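You operate a simulated robot arm through the tools that you are given. There is no shell and no other tool.

The job below is to be done with a simulated robot arm. You get a single attempt, and the scene is never put back.

JOB
Make a purple rubbing of the dots plate on the paper frame.
Fine: plate in the wooden tray, frame on top, the whole pattern; crayon and frame back where they were.

The check looks at the end state, three seconds after you hand in, the way a careful person would. Anything else that was tipped, shoved, dropped, spilled or broken makes it a failure.

ROBOT AND FRAMES
A 6-joint arm with a two-finger gripper, fixed in place. Base frame: the origin is on the floor under the middle of its stand, x ahead of it, y to its left, z up; the work surface is at about z = 740. Readings come in mm, rad, newtons and seconds.
With the tool pointing down near the work surface it reaches from about 340 to 680 mm from the base axis. Its first joint turns from -1.152 to 1.152 rad. Payload 2.45 kg.
The tool frame sits at the grasp point between the pads (the TCP): z along the fingers, y along the line on which they close. The tips reach 30 mm beyond it. The gripper opens to 106 mm; its body begins 79 mm behind the TCP.
Orientation is that of the tool frame in the base frame, as [roll, pitch, yaw] about the fixed x, y, z axes, in that order (R = Rz(yaw) Ry(pitch) Rx(roll)). With the fingers straight down and closing along the base's y, the tool's x points along the base's -x, its y along +y and its z along -z.

CONTROLS
- The arm moves only by the tool servo_tool. Its argument "commands" is text: rows parted by semicolons, each of 7 numbers parted by spaces: the shift along the base's x, y, z in mm, then the turn, a rotation vector about the base's x, y, z in rad, then the closure, from 0 (fully open) to 1 (shut). In form: x y z wx wy wz claw; .... A call has 1 to 20 rows; each row is the pose to reach, as a shift and turn from the pose commanded when the call began. Rows are played at 5 a second. More than 50 mm and 0.15 rad between two rows, or a gripper value outside its range, and nothing of the call is played. A pose out of reach is approached as far as the arm can. The call stops where the force on the tool passes 50 N (or 10 N more than at its start, if that is more) or the arm is blocked; 0.2 s more then pass. The fingers move at their own pace (about 153 mm/s each) and stop on an object; they squeeze with about 31 N. The grip force told is the motor's: it shows also when the fingers shut on nothing. Time passes only in rows, and 0.2 s behind the last, so rows that repeat a pose let the fingers close. The reply holds the time, the measured pose of the TCP, the force on the tool along the base axes, the opening and the grip force, in the units named above and with some noise, with the torque about the TCP (base axes, N m) and any sound that the robot's microphone picked up.
- Cameras (640 x 400 px; columns grow to the right, rows downward): "scene" is fixed at [47, 405.8, 1405.2]; the picture's right is [-0.84, -0.55, 0.00], its down [-0.32, 0.49, -0.81] and it looks along [0.45, -0.68, -0.58] (base axes); focal length 354 px, centre (320, 200). "wrist" rides on the gripper at [76, -2, -106] in the tool frame; the picture's right is [0.02, 1.00, 0.00], its down [-0.78, 0.02, -0.62] and it looks along [-0.62, 0.01, 0.78] (tool axes); focal length 247 px, centre (320, 200). There is no depth. A picture from a camera that has moved, and an enlarged one, comes with that camera's place and axes in the base frame and with its lens.
- grab_frame(camera): a new picture of that camera. It takes no simulated time.
- inspect(camera, box): a new picture of the part [left, top, right, bottom] of that camera's present view, enlarged. It takes no simulated time.
- sign_off(): hands the job in; it is judged then, once.

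Places have to be worked out from the pictures, the camera data and where the tool is seen. Open the gripper and draw the arm clear of the work before you hand the job in, unless the task says otherwise.

The tools are called after "Request:" as name(argument=value, ...) on one line, values as JSON. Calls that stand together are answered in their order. servo_tool: Moves the arm, as the interface text tells. Its arguments: {"type":"object","properties":{"commands":{"type":"string"}},"required":["commands"]} The other tools are called the same way: grab_frame (camera) takes a picture; inspect (camera, box) takes an enlarged picture of a part of a camera's view; sign_off () hands the job in.

At the start:

```text
t: 0.0
position: [338.7, -185.2, 1026.8]
ee_rot: [-3.14, 0.0, -3.141]
force: [-0.2, 0.2, 0.7]
torque: [0.03, -0.02, 0.0]
opening: 106.1
grip_force: 0.0
```

scene: 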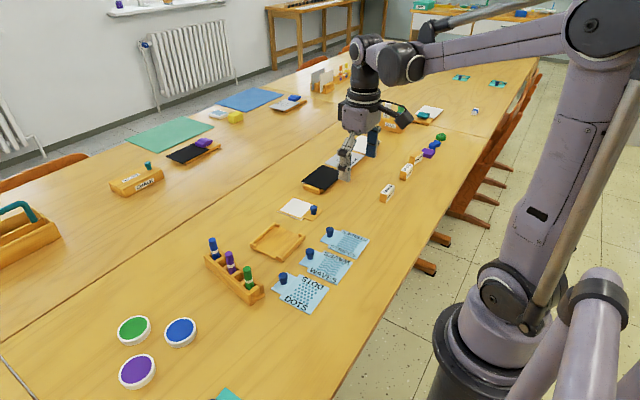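
wrist: 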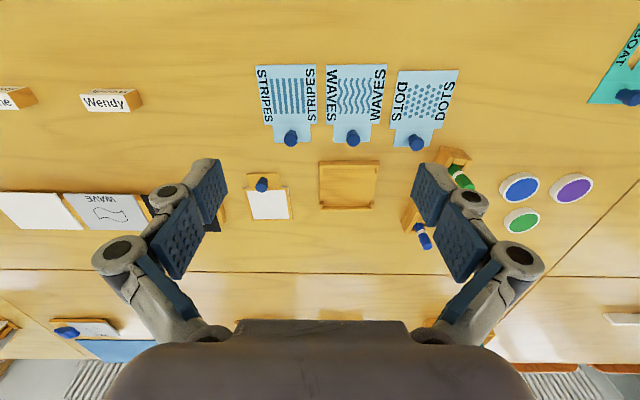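

I start by looking closely at the work area: plates, tray, paper frame and crayon rack.

Request:
inspect(camera="scene", box=[190, 180, 390, 320])

Request:
inspect(camera="wrist", box=[220, 50, 500, 225])

Request:
inspect(camera="scene", box=[280, 90, 460, 230])

```text
2.86 times, centred on (290, 250) of scene
camera zoom: at [47.0, 405.8, 1405.2], right [-0.84, -0.55, 0.0], down [-0.32, 0.49, -0.81], along [0.45, -0.68, -0.58], focal length 1013 px, centre (406, 57)
```

zoom: 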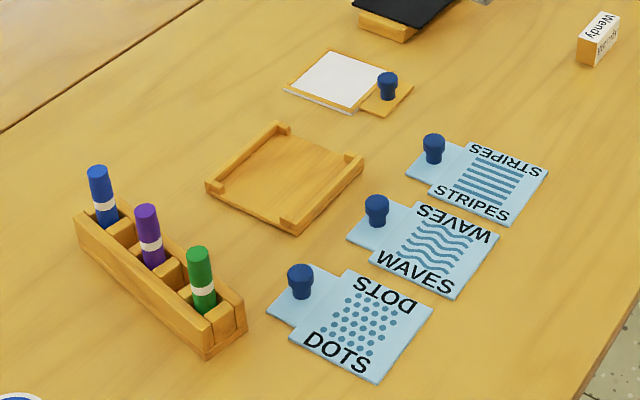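

```text
2.29 times, centred on (360, 138) of wrist
camera zoom: at [261.8, -187.3, 1133.9], right [-0.02, 1.0, 0.0], down [0.78, 0.02, 0.62], along [0.62, 0.01, -0.78], focal length 564 px, centre (229, 343)
```

zoom: 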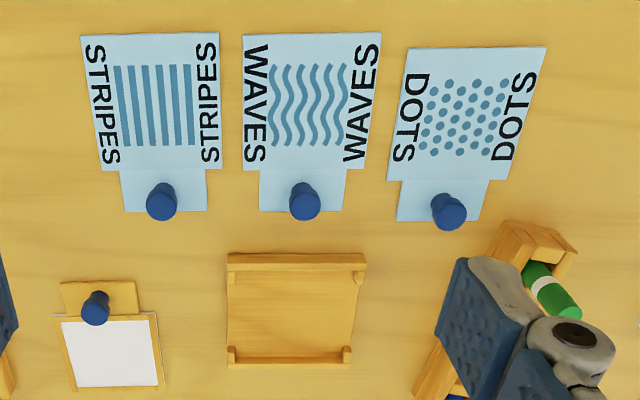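

```text
2.86 times, centred on (370, 160) of scene
camera zoom: at [47.0, 405.8, 1405.2], right [-0.84, -0.55, 0.0], down [-0.32, 0.49, -0.81], along [0.45, -0.68, -0.58], focal length 1013 px, centre (177, 314)
```

zoom: 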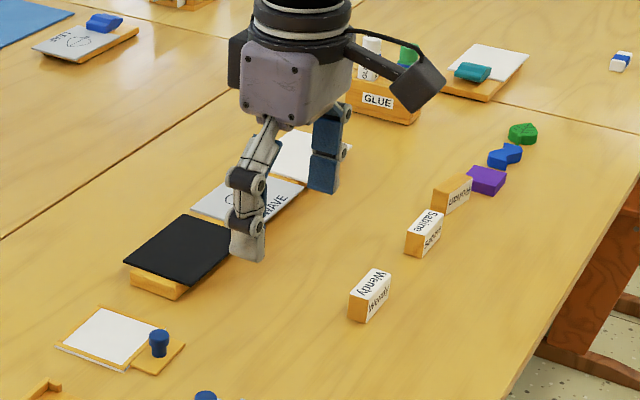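

The plates and frame have knobs on tabs, and the tray has rails on its ±x sides with openings on ±y. I zoom in further on the details before moving.

Request:
inspect(camera="scene", box=[270, 260, 340, 320])

Request:
inspect(camera="scene", box=[240, 215, 320, 268])

Request:
inspect(camera="scene", box=[270, 190, 330, 225])

Request:
inspect(camera="scene", box=[195, 230, 275, 310])

```text
6.67 times, centred on (305, 290) of scene
camera zoom: at [47.0, 405.8, 1405.2], right [-0.84, -0.55, 0.0], down [-0.32, 0.49, -0.81], along [0.45, -0.68, -0.58], focal length 2363 px, centre (420, -400)
```

zoom: 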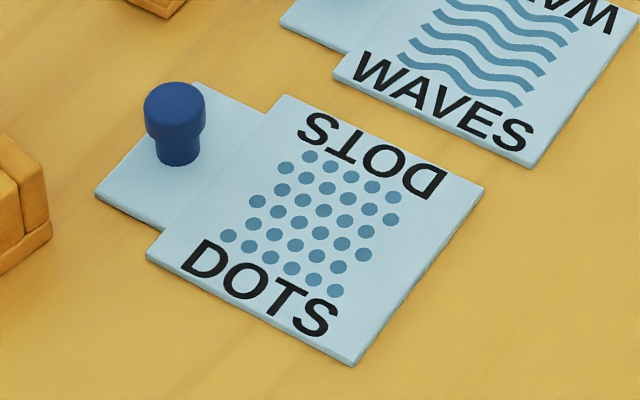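

```text
7.55 times, centred on (280, 242) of scene
camera zoom: at [47.0, 405.8, 1405.2], right [-0.84, -0.55, 0.0], down [-0.32, 0.49, -0.81], along [0.45, -0.68, -0.58], focal length 2675 px, centre (622, -113)
```

zoom: 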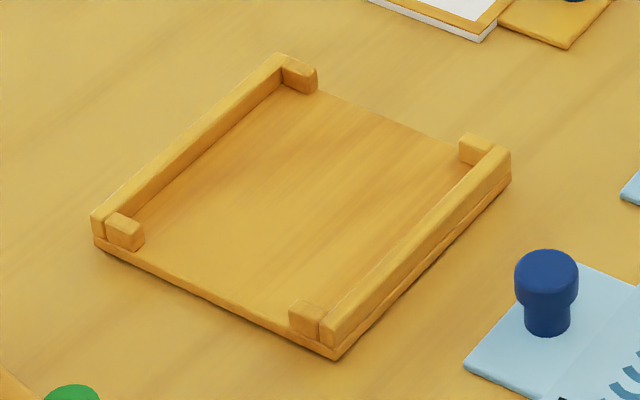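

```text
10.67 times, centred on (300, 208) of scene
camera zoom: at [47.0, 405.8, 1405.2], right [-0.84, -0.55, 0.0], down [-0.32, 0.49, -0.81], along [0.45, -0.68, -0.58], focal length 3781 px, centre (533, 120)
```

zoom: 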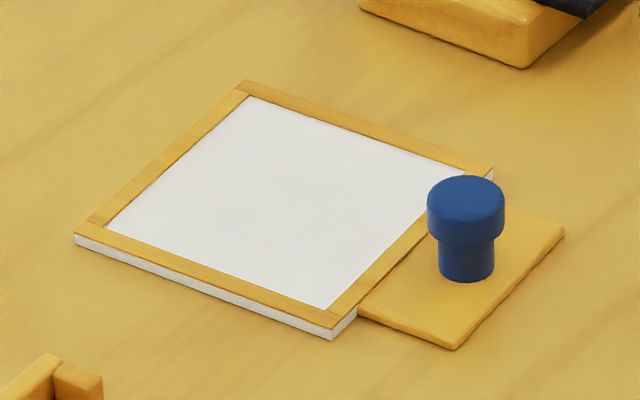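

```text
5.00 times, centred on (235, 270) of scene
camera zoom: at [47.0, 405.8, 1405.2], right [-0.84, -0.55, 0.0], down [-0.32, 0.49, -0.81], along [0.45, -0.68, -0.58], focal length 1772 px, centre (745, -150)
```

zoom: 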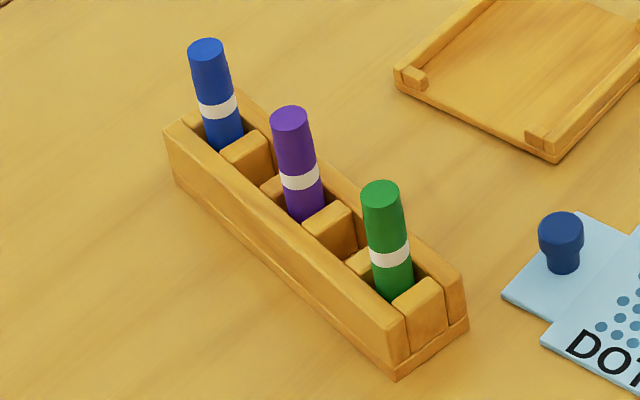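

The crayons stand upright in a rack that runs roughly along x. I zoom on the rack and the tray from the wrist camera to cross-check positions before moving.

Request:
inspect(camera="wrist", box=[380, 130, 500, 260])

Request:
inspect(camera="scene", box=[80, 290, 240, 400])

```text
3.08 times, centred on (440, 195) of wrist
camera zoom: at [261.8, -187.3, 1133.9], right [-0.02, 1.0, 0.0], down [0.78, 0.02, 0.62], along [0.62, 0.01, -0.78], focal length 760 px, centre (-49, 215)
```

zoom: 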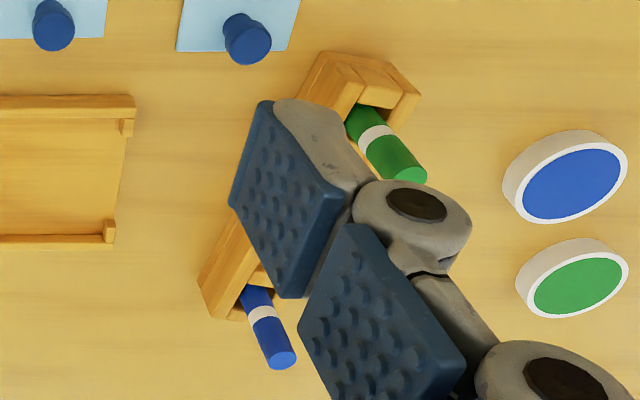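

```text
3.64 times, centred on (160, 345) of scene
camera zoom: at [47.0, 405.8, 1405.2], right [-0.84, -0.55, 0.0], down [-0.32, 0.49, -0.81], along [0.45, -0.68, -0.58], focal length 1289 px, centre (902, -327)
```

zoom: 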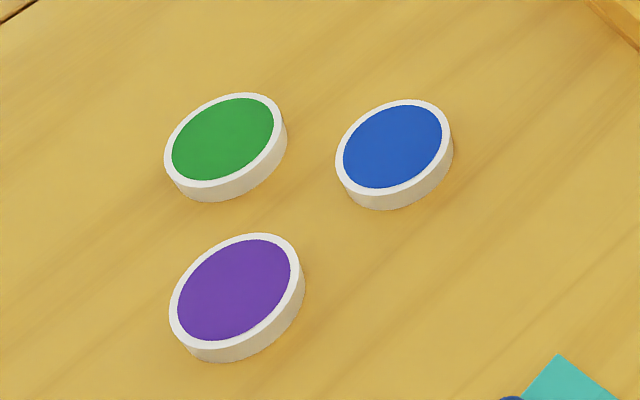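

The rack runs along x around y≈40; the dots plate knob is near (442,-31) with its top at about z 772. I move above the dots knob while turning the gripper -90° so that the fingers close along the tab direction.

Request:
servo_tool(commands="9.4 14 -7 0 0 -0.1428 0; 18.9 28 -14 0 0 -0.2856 0; 28.3 42 -21 0 0 -0.4284 0; 37.7 56 -28 0 0 -0.5712 0; 47.2 70 -35 0 0 -0.714 0; 56.6 84 -42 0 0 -0.8568 0; 66 98 -49 0 0 -0.9996 0; 75.5 112 -56 0 0 -1.1424 0; 84.9 126 -63 0 0 -1.2852 0; 94.4 140 -70 0 0 -1.428 0; 103.8 154 -77 0 0 -1.5708 0; 103.8 154 -77 0 0 -1.5708 0")

```text
t: 2.6
position: [442.1, -30.1, 949.1]
ee_rot: [3.141, 0.0, 1.571]
force: [0.6, 0.3, 0.3]
torque: [0.02, 0.01, -0.02]
opening: 106.0
grip_force: 0.0
```

The arm reached the pose with the -90° turn. I look from the wrist and scene cameras.

Request:
grab_frame(camera="wrist")

Request:
grab_frame(camera="scene")

```text
taken
camera wrist: at [440.3, 44.6, 1055.4], right [1.0, 0.02, 0.0], down [0.02, -0.78, 0.62], along [0.01, -0.62, -0.78], focal length 247 px, centre (320, 200)
```

wrist: 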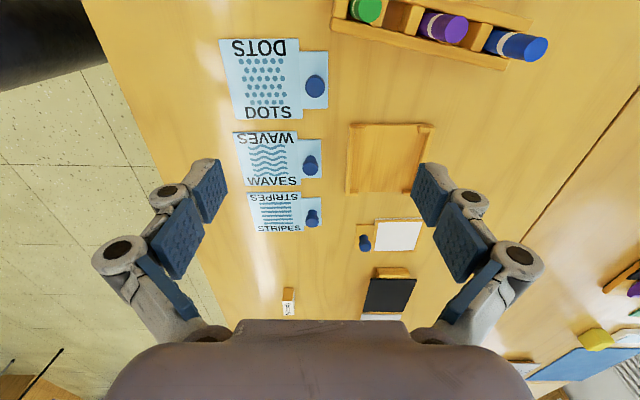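

```text
taken
```

scene: 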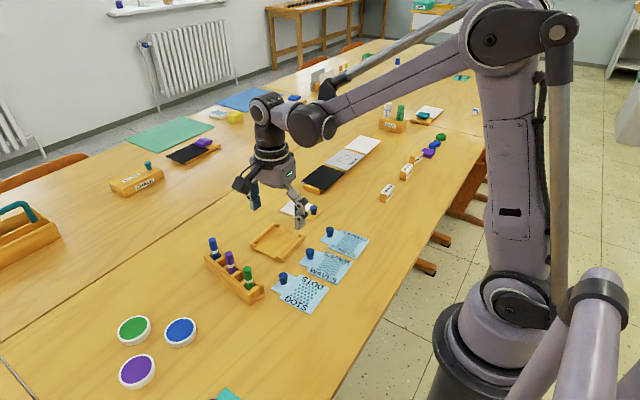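

This view gives a good overview of plate, tray, frame and rack. I enlarge each to measure positions and angles.

Request:
inspect(camera="wrist", box=[210, 30, 350, 125])

Request:
inspect(camera="wrist", box=[335, 115, 445, 205])

Request:
inspect(camera="wrist", box=[320, 0, 560, 80])

Request:
inspect(camera="wrist", box=[345, 205, 435, 265])

```text
4.21 times, centred on (280, 78) of wrist
camera zoom: at [440.3, 44.6, 1055.4], right [1.0, 0.02, 0.0], down [0.02, -0.78, 0.62], along [0.01, -0.62, -0.78], focal length 1040 px, centre (488, 716)
```

zoom: 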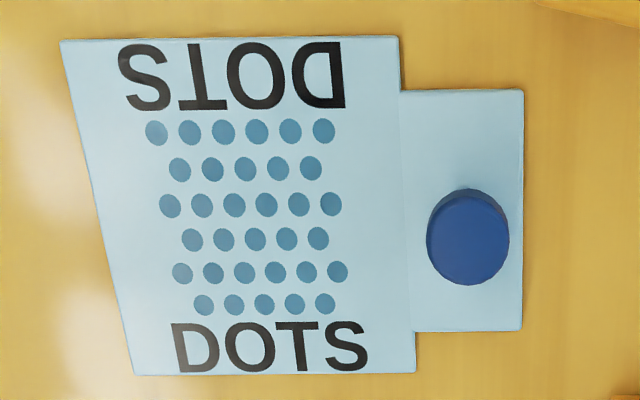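

```text
4.44 times, centred on (390, 160) of wrist
camera zoom: at [440.3, 44.6, 1055.4], right [1.0, 0.02, 0.0], down [0.02, -0.78, 0.62], along [0.01, -0.62, -0.78], focal length 1098 px, centre (9, 378)
```

zoom: 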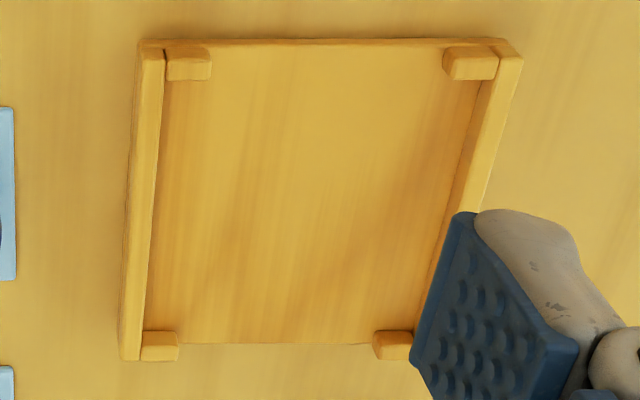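

```text
2.67 times, centred on (440, 40) of wrist
camera zoom: at [440.3, 44.6, 1055.4], right [1.0, 0.02, 0.0], down [0.02, -0.78, 0.62], along [0.01, -0.62, -0.78], focal length 659 px, centre (0, 627)
```

zoom: 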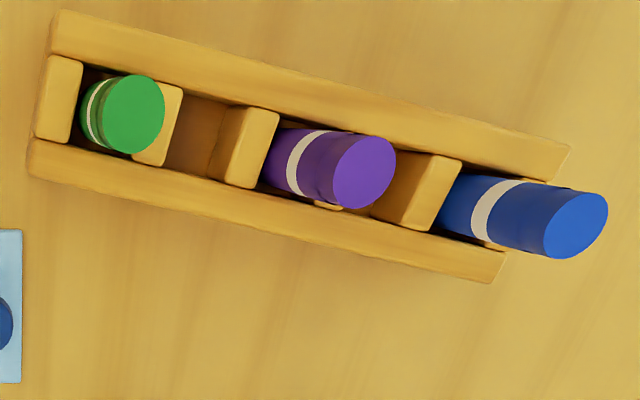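

```text
6.67 times, centred on (390, 235) of wrist
camera zoom: at [440.3, 44.6, 1055.4], right [1.0, 0.02, 0.0], down [0.02, -0.78, 0.62], along [0.01, -0.62, -0.78], focal length 1646 px, centre (-147, -33)
```

zoom: 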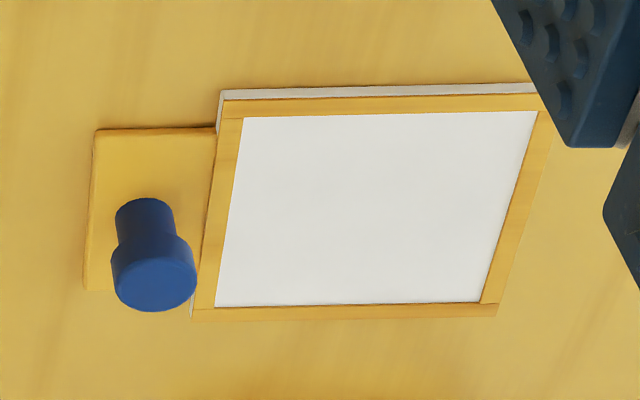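

Measured from this view: dots knob ≈ (435,-26), plate yaw ≈ +1.4°, tray centre ≈ (534,-131) with yaw ≈ +1.5°. I narrow the fingers and come down to z≈840 above the knob to check alignment.

Request:
servo_tool(commands="-3 2 -30 0 0 0 0.4; -7 4.5 -70 0 0 0 0.4; -7 4.5 -110 0 0 0 0.4; -7 4.5 -110 0 0 0 0.4")

Request:
grab_frame(camera="wrist")

```text
t: 3.6
position: [436.8, -25.2, 839.7]
ee_rot: [-3.141, 0.0, 1.57]
force: [-0.1, -0.2, 0.1]
torque: [-0.02, -0.01, 0.03]
opening: 63.5
grip_force: 0.0
```

```text
taken
camera wrist: at [434.2, 49.9, 945.5], right [1.0, 0.02, 0.0], down [0.02, -0.78, 0.62], along [0.01, -0.62, -0.78], focal length 247 px, centre (320, 200)
```

wrist: 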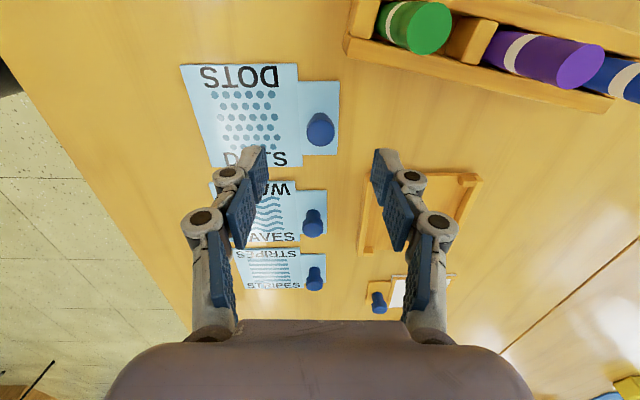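

The knob appears close to centre between the fingers; I enlarge to check exactly.

Request:
inspect(camera="wrist", box=[270, 70, 370, 170])

Request:
inspect(camera="wrist", box=[340, 0, 640, 120])

```text
4.00 times, centred on (320, 120) of wrist
camera zoom: at [434.2, 49.9, 945.5], right [1.0, 0.02, 0.0], down [0.02, -0.78, 0.62], along [0.01, -0.62, -0.78], focal length 988 px, centre (320, 520)
```

zoom: 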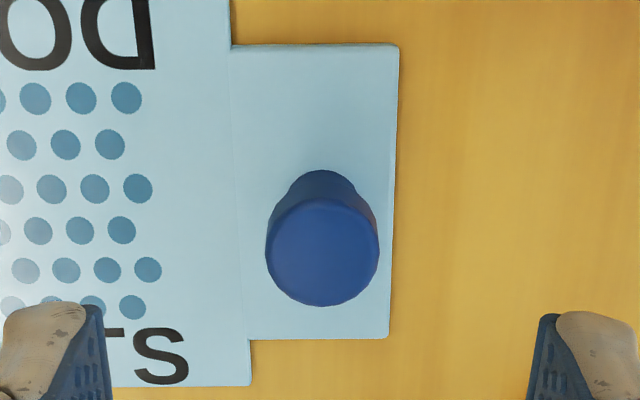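

```text
2.13 times, centred on (490, 60) of wrist
camera zoom: at [434.2, 49.9, 945.5], right [1.0, 0.02, 0.0], down [0.02, -0.78, 0.62], along [0.01, -0.62, -0.78], focal length 527 px, centre (-43, 499)
```

zoom: 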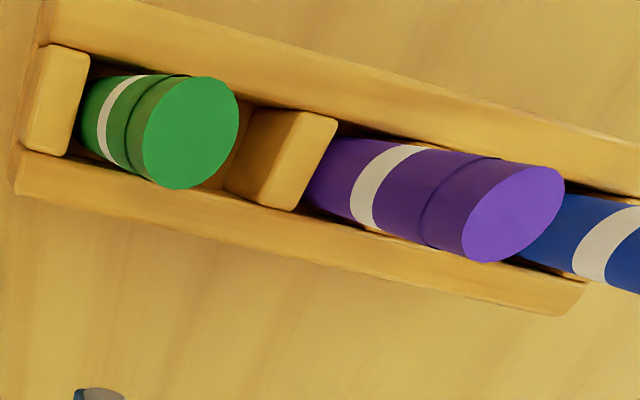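

The knob's top centre projects within ~1 mm of the tool axis. I descend to z≈781 (tips about 7 mm above the plate) and then close on the knob.

Request:
servo_tool(commands="0 1 -25 0 0 0 0.4; 0 1 -45 0 0 0 0.4; 0 1 -58.5 0 0 0 0.4; 0 1 -58.5 0 0 0 0.4")

Request:
grab_frame(camera="wrist")

Request:
inspect(camera="scene", box=[240, 210, 360, 320])

```text
t: 4.6
position: [435.6, -23.7, 782.8]
ee_rot: [-3.141, -0.001, 1.571]
force: [-0.1, -0.3, 0.4]
torque: [0.01, 0.02, 0.02]
opening: 63.6
grip_force: 0.2
```

```text
taken
camera wrist: at [434.1, 51.3, 888.2], right [1.0, 0.02, 0.0], down [0.02, -0.78, 0.62], along [0.01, -0.62, -0.78], focal length 247 px, centre (320, 200)
```

wrist: 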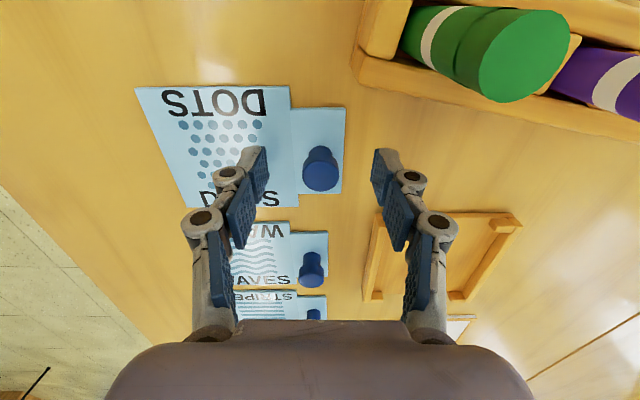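

```text
3.64 times, centred on (300, 265) of scene
camera zoom: at [47.0, 405.8, 1405.2], right [-0.84, -0.55, 0.0], down [-0.32, 0.49, -0.81], along [0.45, -0.68, -0.58], focal length 1289 px, centre (393, -36)
```

zoom: 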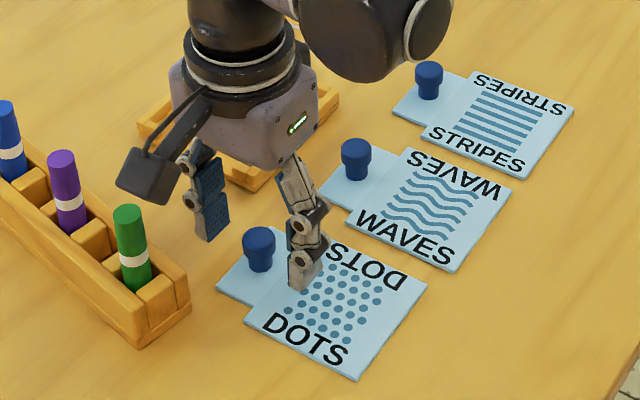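

The knob is between the fingers but I want to verify height and y-offset; I zoom once more.

Request:
inspect(camera="wrist", box=[270, 100, 370, 200])

```text
4.00 times, centred on (320, 150) of wrist
camera zoom: at [434.1, 51.3, 888.2], right [1.0, 0.02, 0.0], down [0.02, -0.78, 0.62], along [0.01, -0.62, -0.78], focal length 988 px, centre (320, 400)
```

zoom: 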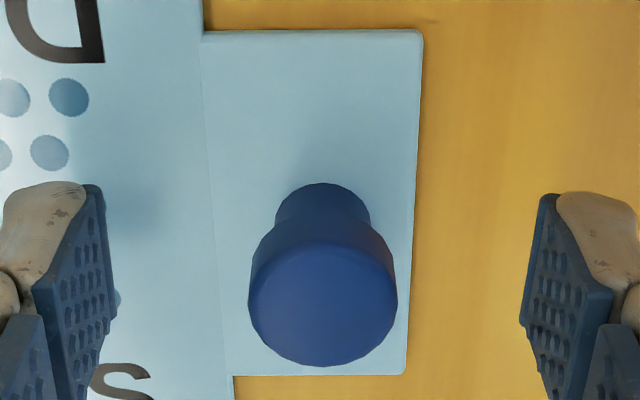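

Alignment is within a millimetre (knob top centre at row 176 vs. predicted 177). I close the gripper on the knob.

Request:
servo_tool(commands="0 0 0 0 0 0 0.7; 0 0 0 0 0 0 1; 0 0 0 0 0 0 1; 0 0 0 0 0 0 1")

Request:
inspect(camera="wrist", box=[220, 70, 420, 220])

```text
t: 5.6
position: [436.7, -25.6, 782.3]
ee_rot: [-3.141, 0.001, 1.571]
force: [-0.3, -0.6, -0.1]
torque: [-0.01, 0.01, -0.04]
opening: 19.5
grip_force: 31.5
```

```text
2.67 times, centred on (320, 145) of wrist
camera zoom: at [434.1, 51.2, 888.5], right [1.0, 0.02, 0.0], down [0.02, -0.78, 0.62], along [0.01, -0.62, -0.78], focal length 659 px, centre (320, 347)
```

zoom: 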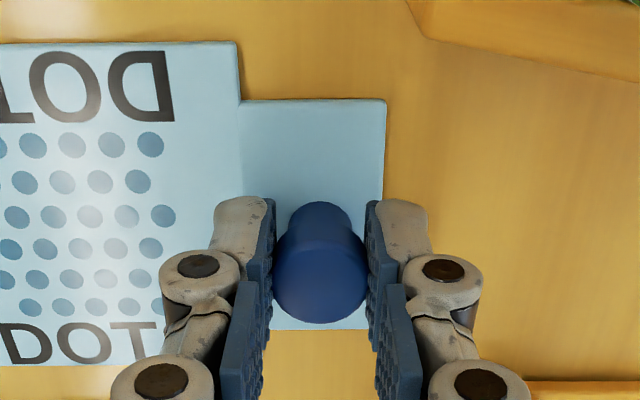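

The knob is gripped (19.5 mm, 31 N). I lift straight up and check how the plate hangs.

Request:
servo_tool(commands="0 0 10 0 0 0 1; 0 0 30 0 0 0 1; 0 0 60 0 0 0 1; 0 0 90 0 0 0 1; 0 0 90 0 0 0 1")

Request:
grab_frame(camera="wrist")

Request:
inspect(camera="scene", box=[220, 180, 380, 320])

```text
t: 6.8
position: [434.9, -25.9, 874.1]
ee_rot: [-3.141, -0.001, 1.572]
force: [0.1, -0.7, -0.7]
torque: [0.0, 0.0, 0.01]
opening: 20.2
grip_force: 31.1
```

```text
taken
camera wrist: at [432.5, 50.2, 980.1], right [1.0, 0.02, 0.0], down [0.02, -0.78, 0.62], along [0.01, -0.62, -0.78], focal length 247 px, centre (320, 200)
```

wrist: 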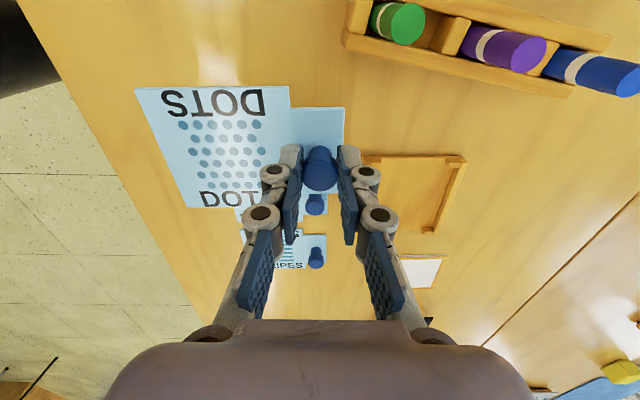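

```text
2.86 times, centred on (300, 250) of scene
camera zoom: at [47.0, 405.8, 1405.2], right [-0.84, -0.55, 0.0], down [-0.32, 0.49, -0.81], along [0.45, -0.68, -0.58], focal length 1013 px, centre (377, 57)
```

zoom: 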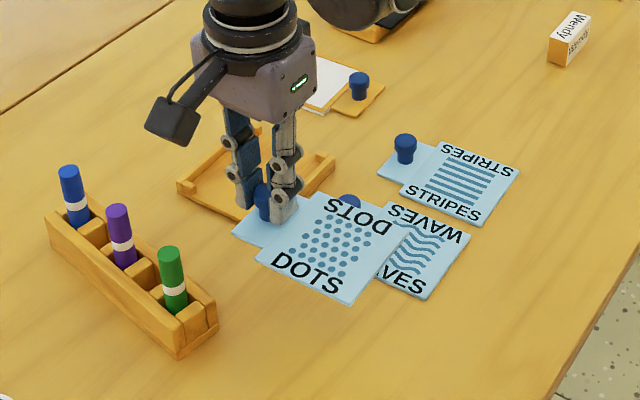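

The plate is held level. I turn +90° and carry it over the tray (knob target about (531.5,-71.5)), staying at z≈874.

Request:
servo_tool(commands="8.7 -4.2 0 0 0 0.1428 1; 17.5 -8.3 0 0 0 0.2856 1; 26.2 -12.5 0 0 0 0.4284 1; 34.9 -16.7 0 0 0 0.5712 1; 43.6 -20.8 0 0 0 0.714 1; 52.4 -25 0 0 0 0.8568 1; 61.1 -29.2 0 0 0 0.9996 1; 69.8 -33.3 0 0 0 1.1424 1; 78.5 -37.5 0 0 0 1.2852 1; 87.3 -41.6 0 0 0 1.428 1; 96 -45.8 0 0 0 1.5708 1; 96 -45.8 0 0 0 1.5708 1; 96 -45.8 -20 0 0 1.5708 1; 96 -45.8 -20 0 0 1.5708 1")

Request:
grab_frame(camera="wrist")

Request:
inspect(camera="scene", box=[200, 150, 360, 290])

```text
t: 9.8
position: [531.8, -71.1, 850.1]
ee_rot: [-3.141, 0.0, -3.14]
force: [-0.5, -0.8, -0.3]
torque: [0.0, 0.01, -0.01]
opening: 20.2
grip_force: 31.3
```

```text
taken
camera wrist: at [455.8, -73.6, 957.3], right [-0.02, 1.0, 0.0], down [0.78, 0.02, 0.62], along [0.62, 0.01, -0.78], focal length 247 px, centre (320, 200)
```

wrist: 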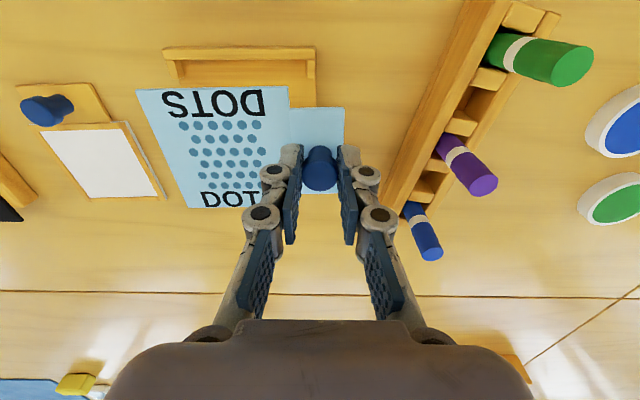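

```text
2.86 times, centred on (280, 220) of scene
camera zoom: at [47.0, 405.8, 1405.2], right [-0.84, -0.55, 0.0], down [-0.32, 0.49, -0.81], along [0.45, -0.68, -0.58], focal length 1013 px, centre (434, 143)
```

zoom: 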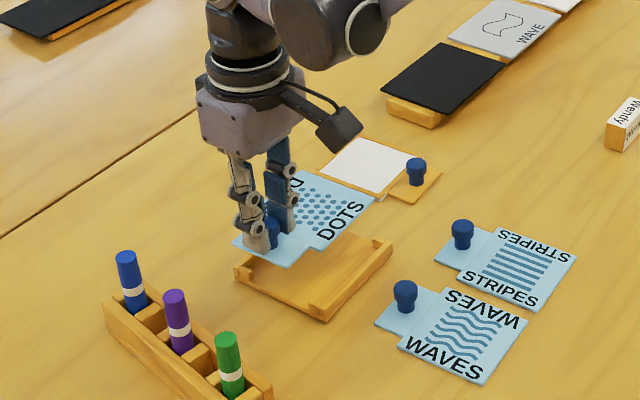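

The plate is now turned with its tab to +y, hovering over the tray. I zoom to measure plate versus tray alignment.

Request:
inspect(camera="wrist", box=[120, 30, 360, 220])

Request:
inspect(camera="scene", box=[250, 190, 310, 240])

```text
2.11 times, centred on (240, 125) of wrist
camera zoom: at [455.8, -73.6, 957.3], right [-0.02, 1.0, 0.0], down [0.78, 0.02, 0.62], along [0.62, 0.01, -0.78], focal length 520 px, centre (488, 358)
```

zoom: 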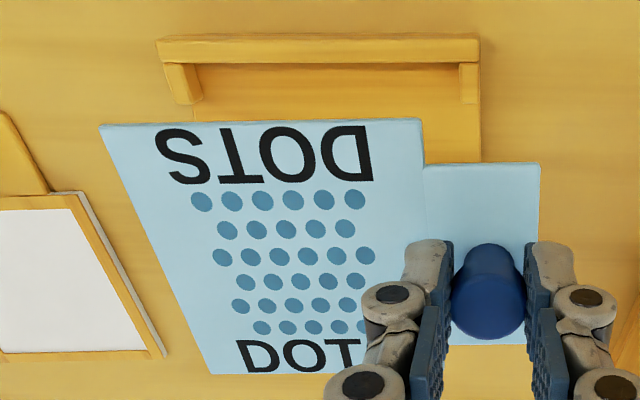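

```text
8.00 times, centred on (280, 215) of scene
camera zoom: at [47.0, 405.8, 1405.2], right [-0.84, -0.55, 0.0], down [-0.32, 0.49, -0.81], along [0.45, -0.68, -0.58], focal length 2836 px, centre (640, 80)
```

zoom: 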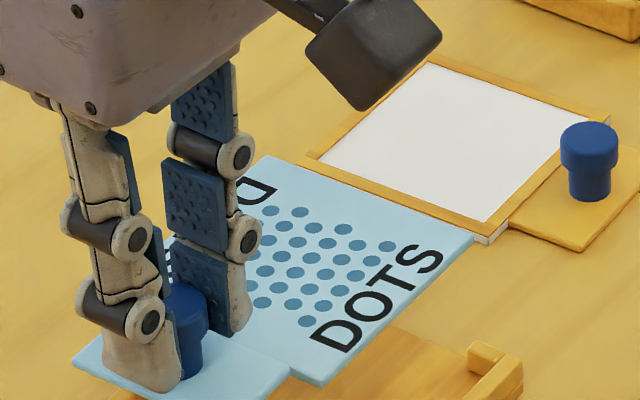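

Plate centre is at ≈(536,-131) with yaw ≈2.4°, tray interior centre ≈(533.7,-132), yaw ≈2°. I shift by (-1.5,-0.8) and lower to just above the rails for a recheck.

Request:
servo_tool(commands="-1.5 -0.8 -15 0 0 -0.005 1; -1.5 -0.8 -30 0 0 -0.005 1; -1.5 -0.8 -45 0 0 -0.005 1; -1.5 -0.8 -45 0 0 -0.005 1")

Request:
grab_frame(camera="wrist")

Request:
inspect(camera="wrist", box=[120, 50, 360, 220])

Request:
inspect(camera="scene", box=[240, 200, 320, 265])

```text
t: 10.8
position: [529.6, -71.7, 807.2]
ee_rot: [-3.141, -0.001, 3.136]
force: [-0.5, -0.2, -0.7]
torque: [0.03, 0.02, 0.02]
opening: 19.6
grip_force: 30.4
```

```text
taken
camera wrist: at [453.4, -73.8, 912.8], right [-0.02, 1.0, 0.0], down [0.78, 0.01, 0.62], along [0.62, 0.01, -0.78], focal length 247 px, centre (320, 200)
```

wrist: 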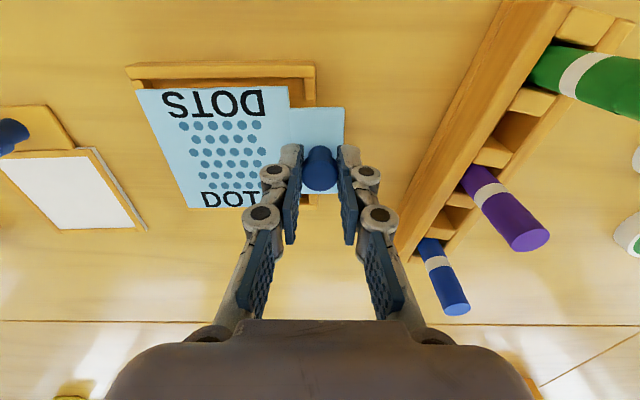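

```text
2.35 times, centred on (240, 135) of wrist
camera zoom: at [453.4, -73.8, 912.8], right [-0.02, 1.0, 0.0], down [0.78, 0.01, 0.62], along [0.62, 0.01, -0.78], focal length 581 px, centre (508, 353)
```

zoom: 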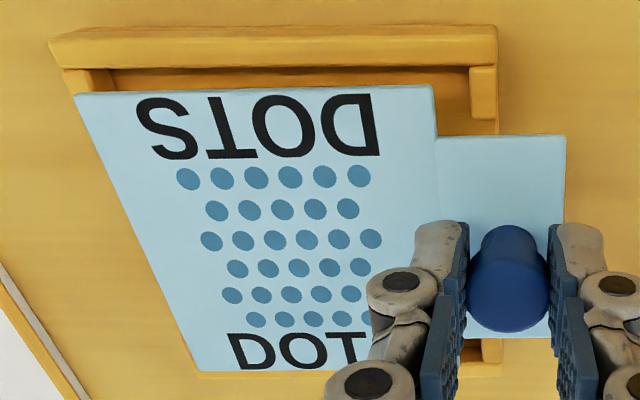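

```text
6.15 times, centred on (280, 232) of scene
camera zoom: at [47.0, 405.8, 1405.2], right [-0.84, -0.55, 0.0], down [-0.32, 0.49, -0.81], along [0.45, -0.68, -0.58], focal length 2181 px, centre (566, 0)
```

zoom: 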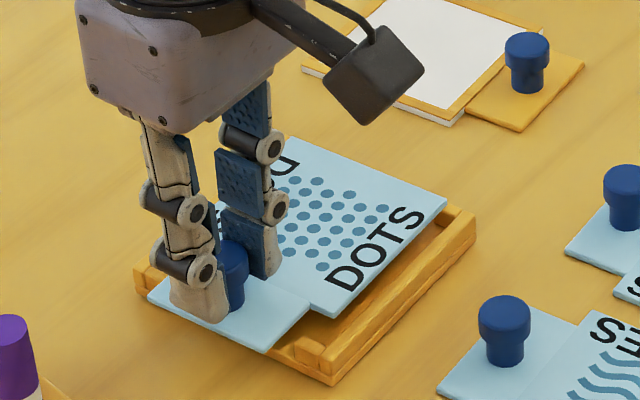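

The plate sits parallel to the tray with ~1 mm less margin on the -x side, so I shift +1 mm in x and lower into the tray in small steps, watching the force.

Request:
servo_tool(commands="1 0 -6 0 0 0 1; 1 0 -11 0 0 0 1; 1 0 -15 0 0 0 1; 1 0 -15 0 0 0 1")

Request:
inspect(camera="wrist", box=[120, 50, 360, 220])

Request:
inspect(camera="scene", box=[240, 200, 320, 265])

```text
t: 11.8
position: [531.5, -71.9, 791.5]
ee_rot: [-3.141, 0.0, 3.137]
force: [0.2, 1.4, 0.9]
torque: [-0.03, 0.04, 0.0]
opening: 19.8
grip_force: 30.7
```

```text
2.35 times, centred on (240, 135) of wrist
camera zoom: at [454.3, -73.8, 898.3], right [-0.02, 1.0, 0.0], down [0.78, 0.01, 0.62], along [0.62, 0.01, -0.78], focal length 581 px, centre (508, 353)
```

zoom: 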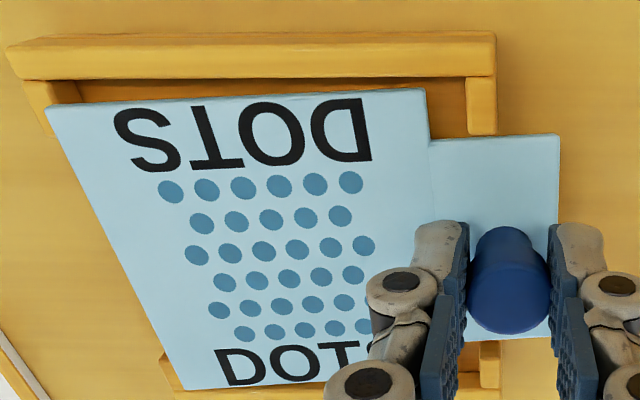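

```text
6.15 times, centred on (280, 232) of scene
camera zoom: at [47.0, 405.9, 1405.2], right [-0.84, -0.55, 0.0], down [-0.32, 0.49, -0.81], along [0.45, -0.68, -0.58], focal length 2181 px, centre (566, 0)
```

zoom: 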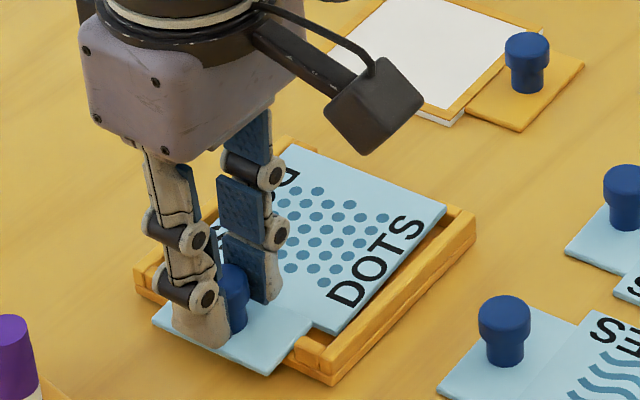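

The far (-y) end of the plate seems to have lifted, so something is touching. I inspect the tab and lips closely before going further.

Request:
inspect(camera="wrist", box=[270, 60, 370, 130])

Request:
inspect(camera="wrist", box=[110, 50, 220, 130])

Request:
inspect(camera="wrist", box=[170, 150, 360, 230])

Request:
inspect(camera="scene", box=[255, 215, 305, 265])

```text
5.71 times, centred on (320, 95) of wrist
camera zoom: at [454.3, -73.8, 898.3], right [-0.02, 1.0, 0.0], down [0.78, 0.01, 0.62], along [0.62, 0.01, -0.78], focal length 1411 px, centre (320, 800)
```

zoom: 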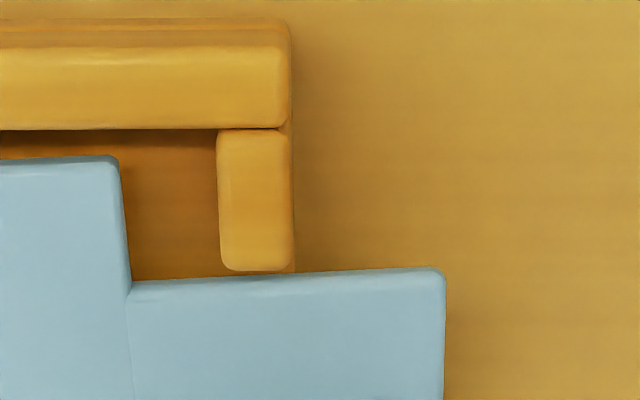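

```text
5.00 times, centred on (165, 90) of wrist
camera zoom: at [454.3, -73.8, 898.3], right [-0.02, 1.0, 0.0], down [0.78, 0.01, 0.62], along [0.62, 0.01, -0.78], focal length 1235 px, centre (1095, 750)
```

zoom: 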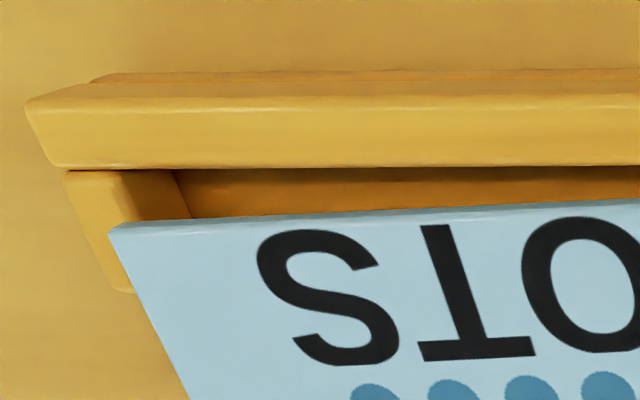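

```text
3.37 times, centred on (265, 190) of wrist
camera zoom: at [454.3, -73.8, 898.3], right [-0.02, 1.0, 0.0], down [0.78, 0.01, 0.62], along [0.62, 0.01, -0.78], focal length 832 px, centre (505, 234)
```

zoom: 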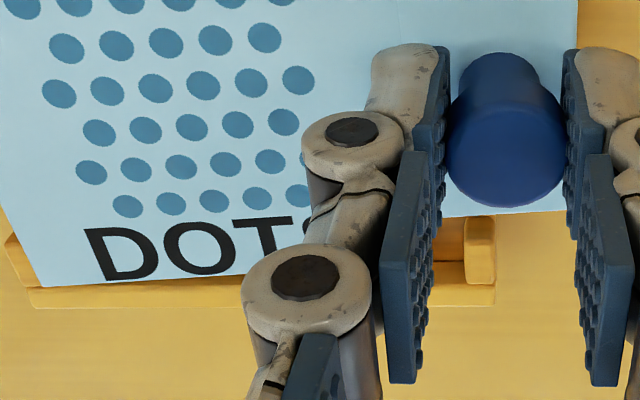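

```text
8.00 times, centred on (280, 240) of scene
camera zoom: at [47.0, 405.9, 1405.2], right [-0.84, -0.55, 0.0], down [-0.32, 0.49, -0.81], along [0.45, -0.68, -0.58], focal length 2836 px, centre (640, -120)
```

zoom: 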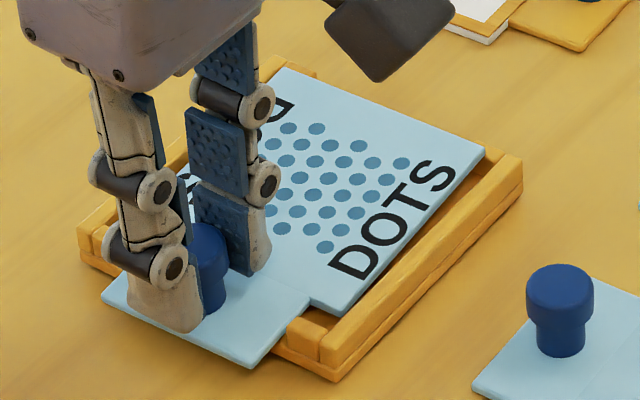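

The plate's -y edge appears to rest on the -y lips (rails are taller than I assumed, ≈z 761), so the plate must go ≈4 mm further +y. I check the other lip closely before lifting.

Request:
inspect(camera="wrist", box=[280, 180, 350, 225])

Request:
servo_tool(commands="0 0 5 0 0 0 1; 0 0 12 0 0 0 1; 0 0 20 0 0 0 1; 0 0 20 0 0 0 1")

Request:
inspect(camera="wrist", box=[120, 50, 360, 220])

Request:
inspect(camera="scene", box=[240, 200, 320, 265])

```text
8.89 times, centred on (315, 202) of wrist
camera zoom: at [454.3, -73.8, 898.3], right [-0.02, 1.0, 0.0], down [0.78, 0.01, 0.62], along [0.62, 0.01, -0.78], focal length 2195 px, centre (364, 178)
```

zoom: 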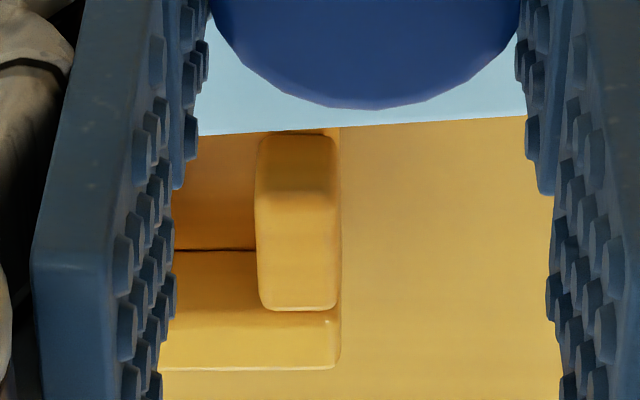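

```text
t: 12.8
position: [530.5, -72.4, 810.9]
ee_rot: [-3.14, 0.001, 3.137]
force: [-0.7, 0.1, -1.0]
torque: [0.02, -0.03, -0.01]
opening: 19.9
grip_force: 30.8
```

```text
2.35 times, centred on (240, 135) of wrist
camera zoom: at [453.8, -74.0, 917.5], right [-0.02, 1.0, 0.0], down [0.78, 0.01, 0.62], along [0.62, 0.01, -0.78], focal length 581 px, centre (508, 353)
```

zoom: 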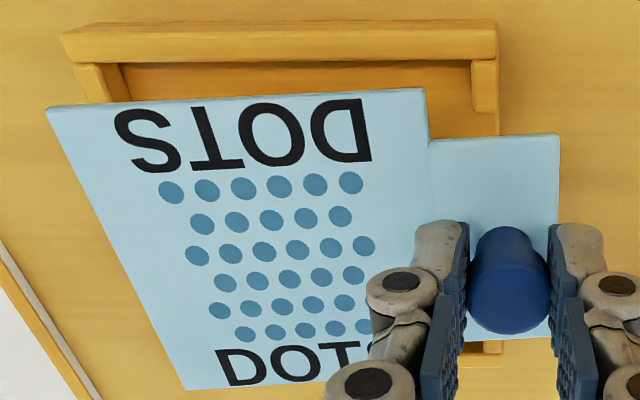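

```text
6.15 times, centred on (280, 232) of scene
camera zoom: at [47.0, 405.8, 1405.2], right [-0.84, -0.55, 0.0], down [-0.32, 0.49, -0.81], along [0.45, -0.68, -0.58], focal length 2181 px, centre (566, 0)
```

zoom: 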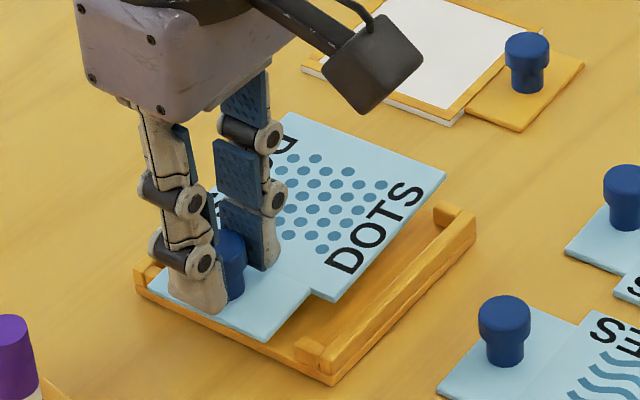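

The plate stays tilted ≈0.073 rad in the grip (−y end up), and tray centre is about (1.5, 2.5) mm from the plate centre. I compensate with a small tool tilt about x and shift, then recheck at this height.

Request:
servo_tool(commands="0.8 1.2 0 0.036 0 0 1; 1.5 2.5 0 0.073 0 0 1; 1.5 2.5 -5 0.073 0 0 1; 1.5 2.5 -5 0.073 0 0 1")

Request:
inspect(camera="wrist", box=[120, 50, 360, 220])

Request:
inspect(camera="scene", box=[240, 200, 320, 265])

```text
t: 13.8
position: [532.4, -68.3, 806.4]
ee_rot: [3.068, 0.0, 3.135]
force: [0.8, -0.5, 0.5]
torque: [0.07, 0.02, -0.04]
opening: 19.9
grip_force: 30.6
```

```text
2.35 times, centred on (240, 135) of wrist
camera zoom: at [455.4, -78.6, 912.0], right [-0.02, 1.0, 0.07], down [0.78, -0.03, 0.62], along [0.62, 0.07, -0.78], focal length 581 px, centre (508, 353)
```

zoom: 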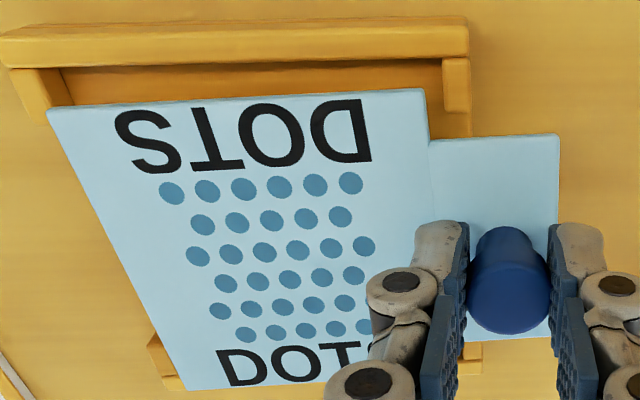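

```text
6.15 times, centred on (280, 232) of scene
camera zoom: at [47.0, 405.8, 1405.2], right [-0.84, -0.55, 0.0], down [-0.32, 0.49, -0.81], along [0.45, -0.68, -0.58], focal length 2181 px, centre (566, 0)
```

zoom: 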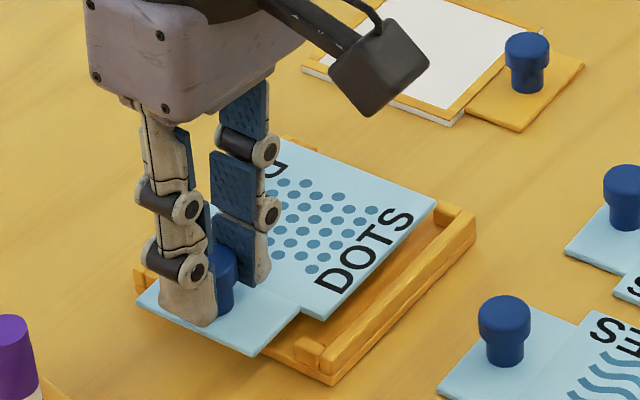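

Plate is now approximately level. I zoom on the lips at each end to verify the clearance before lowering.

Request:
inspect(camera="wrist", box=[110, 50, 200, 110])

Request:
inspect(camera="wrist", box=[270, 50, 360, 110])

Request:
inspect(camera="wrist", box=[170, 180, 230, 225])

Request:
inspect(camera="wrist", box=[290, 180, 350, 225])

```text
6.67 times, centred on (155, 80) of wrist
camera zoom: at [455.4, -78.6, 912.0], right [-0.02, 1.0, 0.07], down [0.78, -0.03, 0.62], along [0.62, 0.07, -0.78], focal length 1646 px, centre (1420, 1000)
```

zoom: 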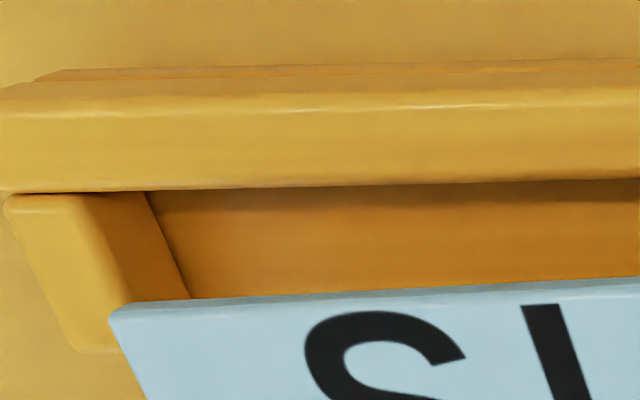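

```text
6.67 times, centred on (315, 80) of wrist
camera zoom: at [455.4, -78.6, 912.0], right [-0.02, 1.0, 0.07], down [0.78, -0.03, 0.62], along [0.62, 0.07, -0.78], focal length 1646 px, centre (353, 1000)
```

zoom: 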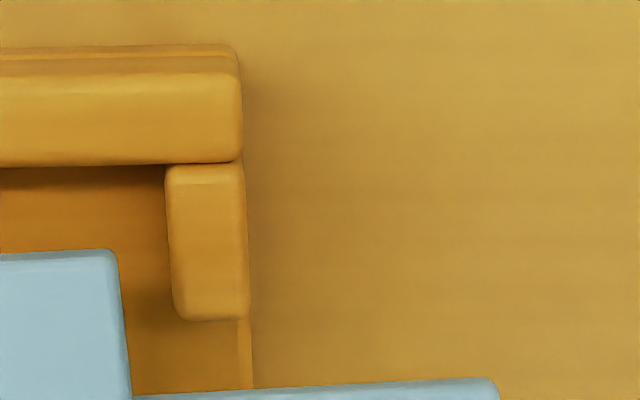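

```text
8.89 times, centred on (200, 202) of wrist
camera zoom: at [455.4, -78.6, 912.0], right [-0.02, 1.0, 0.07], down [0.78, -0.03, 0.62], along [0.62, 0.07, -0.78], focal length 2195 px, centre (1387, 178)
```

zoom: 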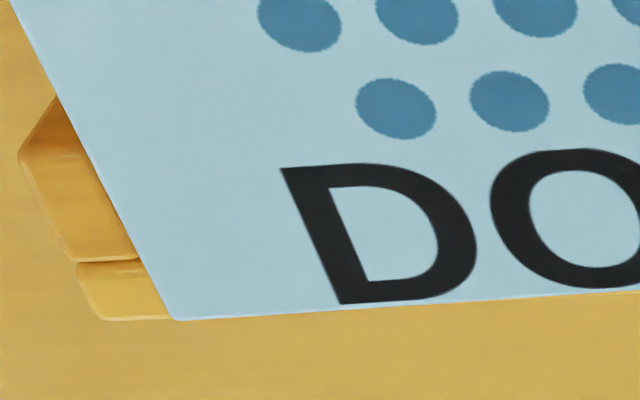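

```text
8.89 times, centred on (320, 202) of wrist
camera zoom: at [455.4, -78.6, 912.0], right [-0.02, 1.0, 0.07], down [0.78, -0.03, 0.62], along [0.62, 0.07, -0.78], focal length 2195 px, centre (320, 178)
```

zoom: 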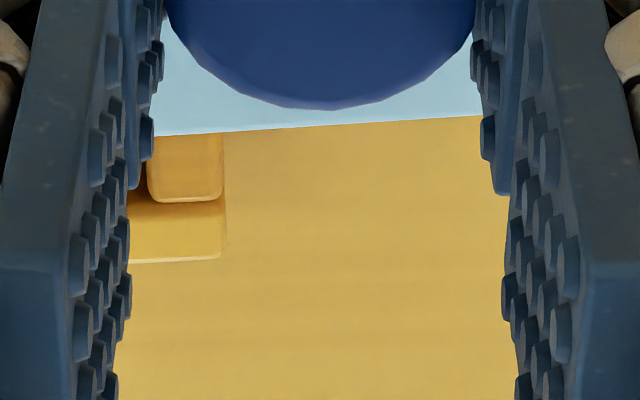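

Tray centre matches plate centre in y; a −1° yaw correction centres x. I apply that and lower gently toward the tray floor.

Request:
servo_tool(commands="0 0 0 0 0 -0.0175 1; 0 0 -4 0 0 -0.0175 1; 0 0 -7 0 0 -0.0175 1; 0 0 -9 0 0 -0.0175 1; 0 0 -9 0 0 -0.0175 1")

Request:
inspect(camera="wrist", box=[120, 50, 360, 220])

Request:
inspect(camera="scene", box=[240, 200, 320, 265])

```text
t: 15.0
position: [532.3, -68.6, 797.8]
ee_rot: [3.071, 0.001, 3.118]
force: [-0.6, -0.3, -1.1]
torque: [-0.02, 0.0, 0.02]
opening: 19.7
grip_force: 31.1
```

```text
2.35 times, centred on (240, 135) of wrist
camera zoom: at [455.4, -77.3, 904.1], right [0.0, 1.0, 0.07], down [0.78, -0.05, 0.62], along [0.62, 0.06, -0.78], focal length 581 px, centre (508, 353)
```

zoom: 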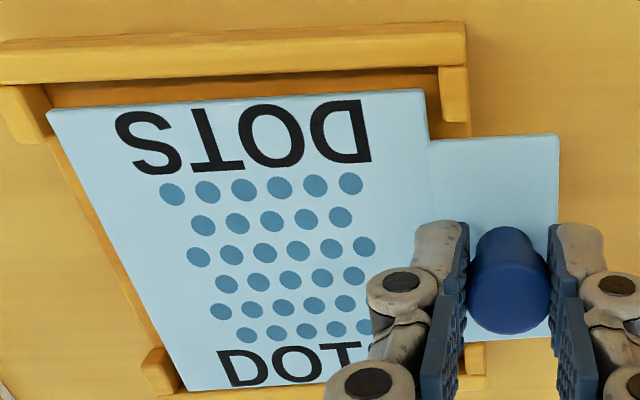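

```text
6.15 times, centred on (280, 232) of scene
camera zoom: at [47.0, 405.8, 1405.2], right [-0.84, -0.55, 0.0], down [-0.32, 0.49, -0.81], along [0.45, -0.68, -0.58], focal length 2181 px, centre (566, 0)
```

zoom: 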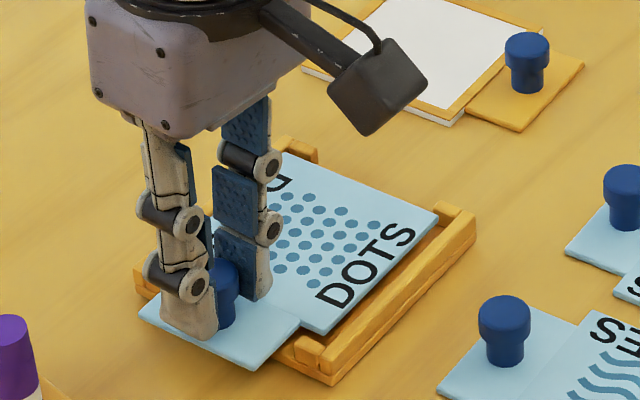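

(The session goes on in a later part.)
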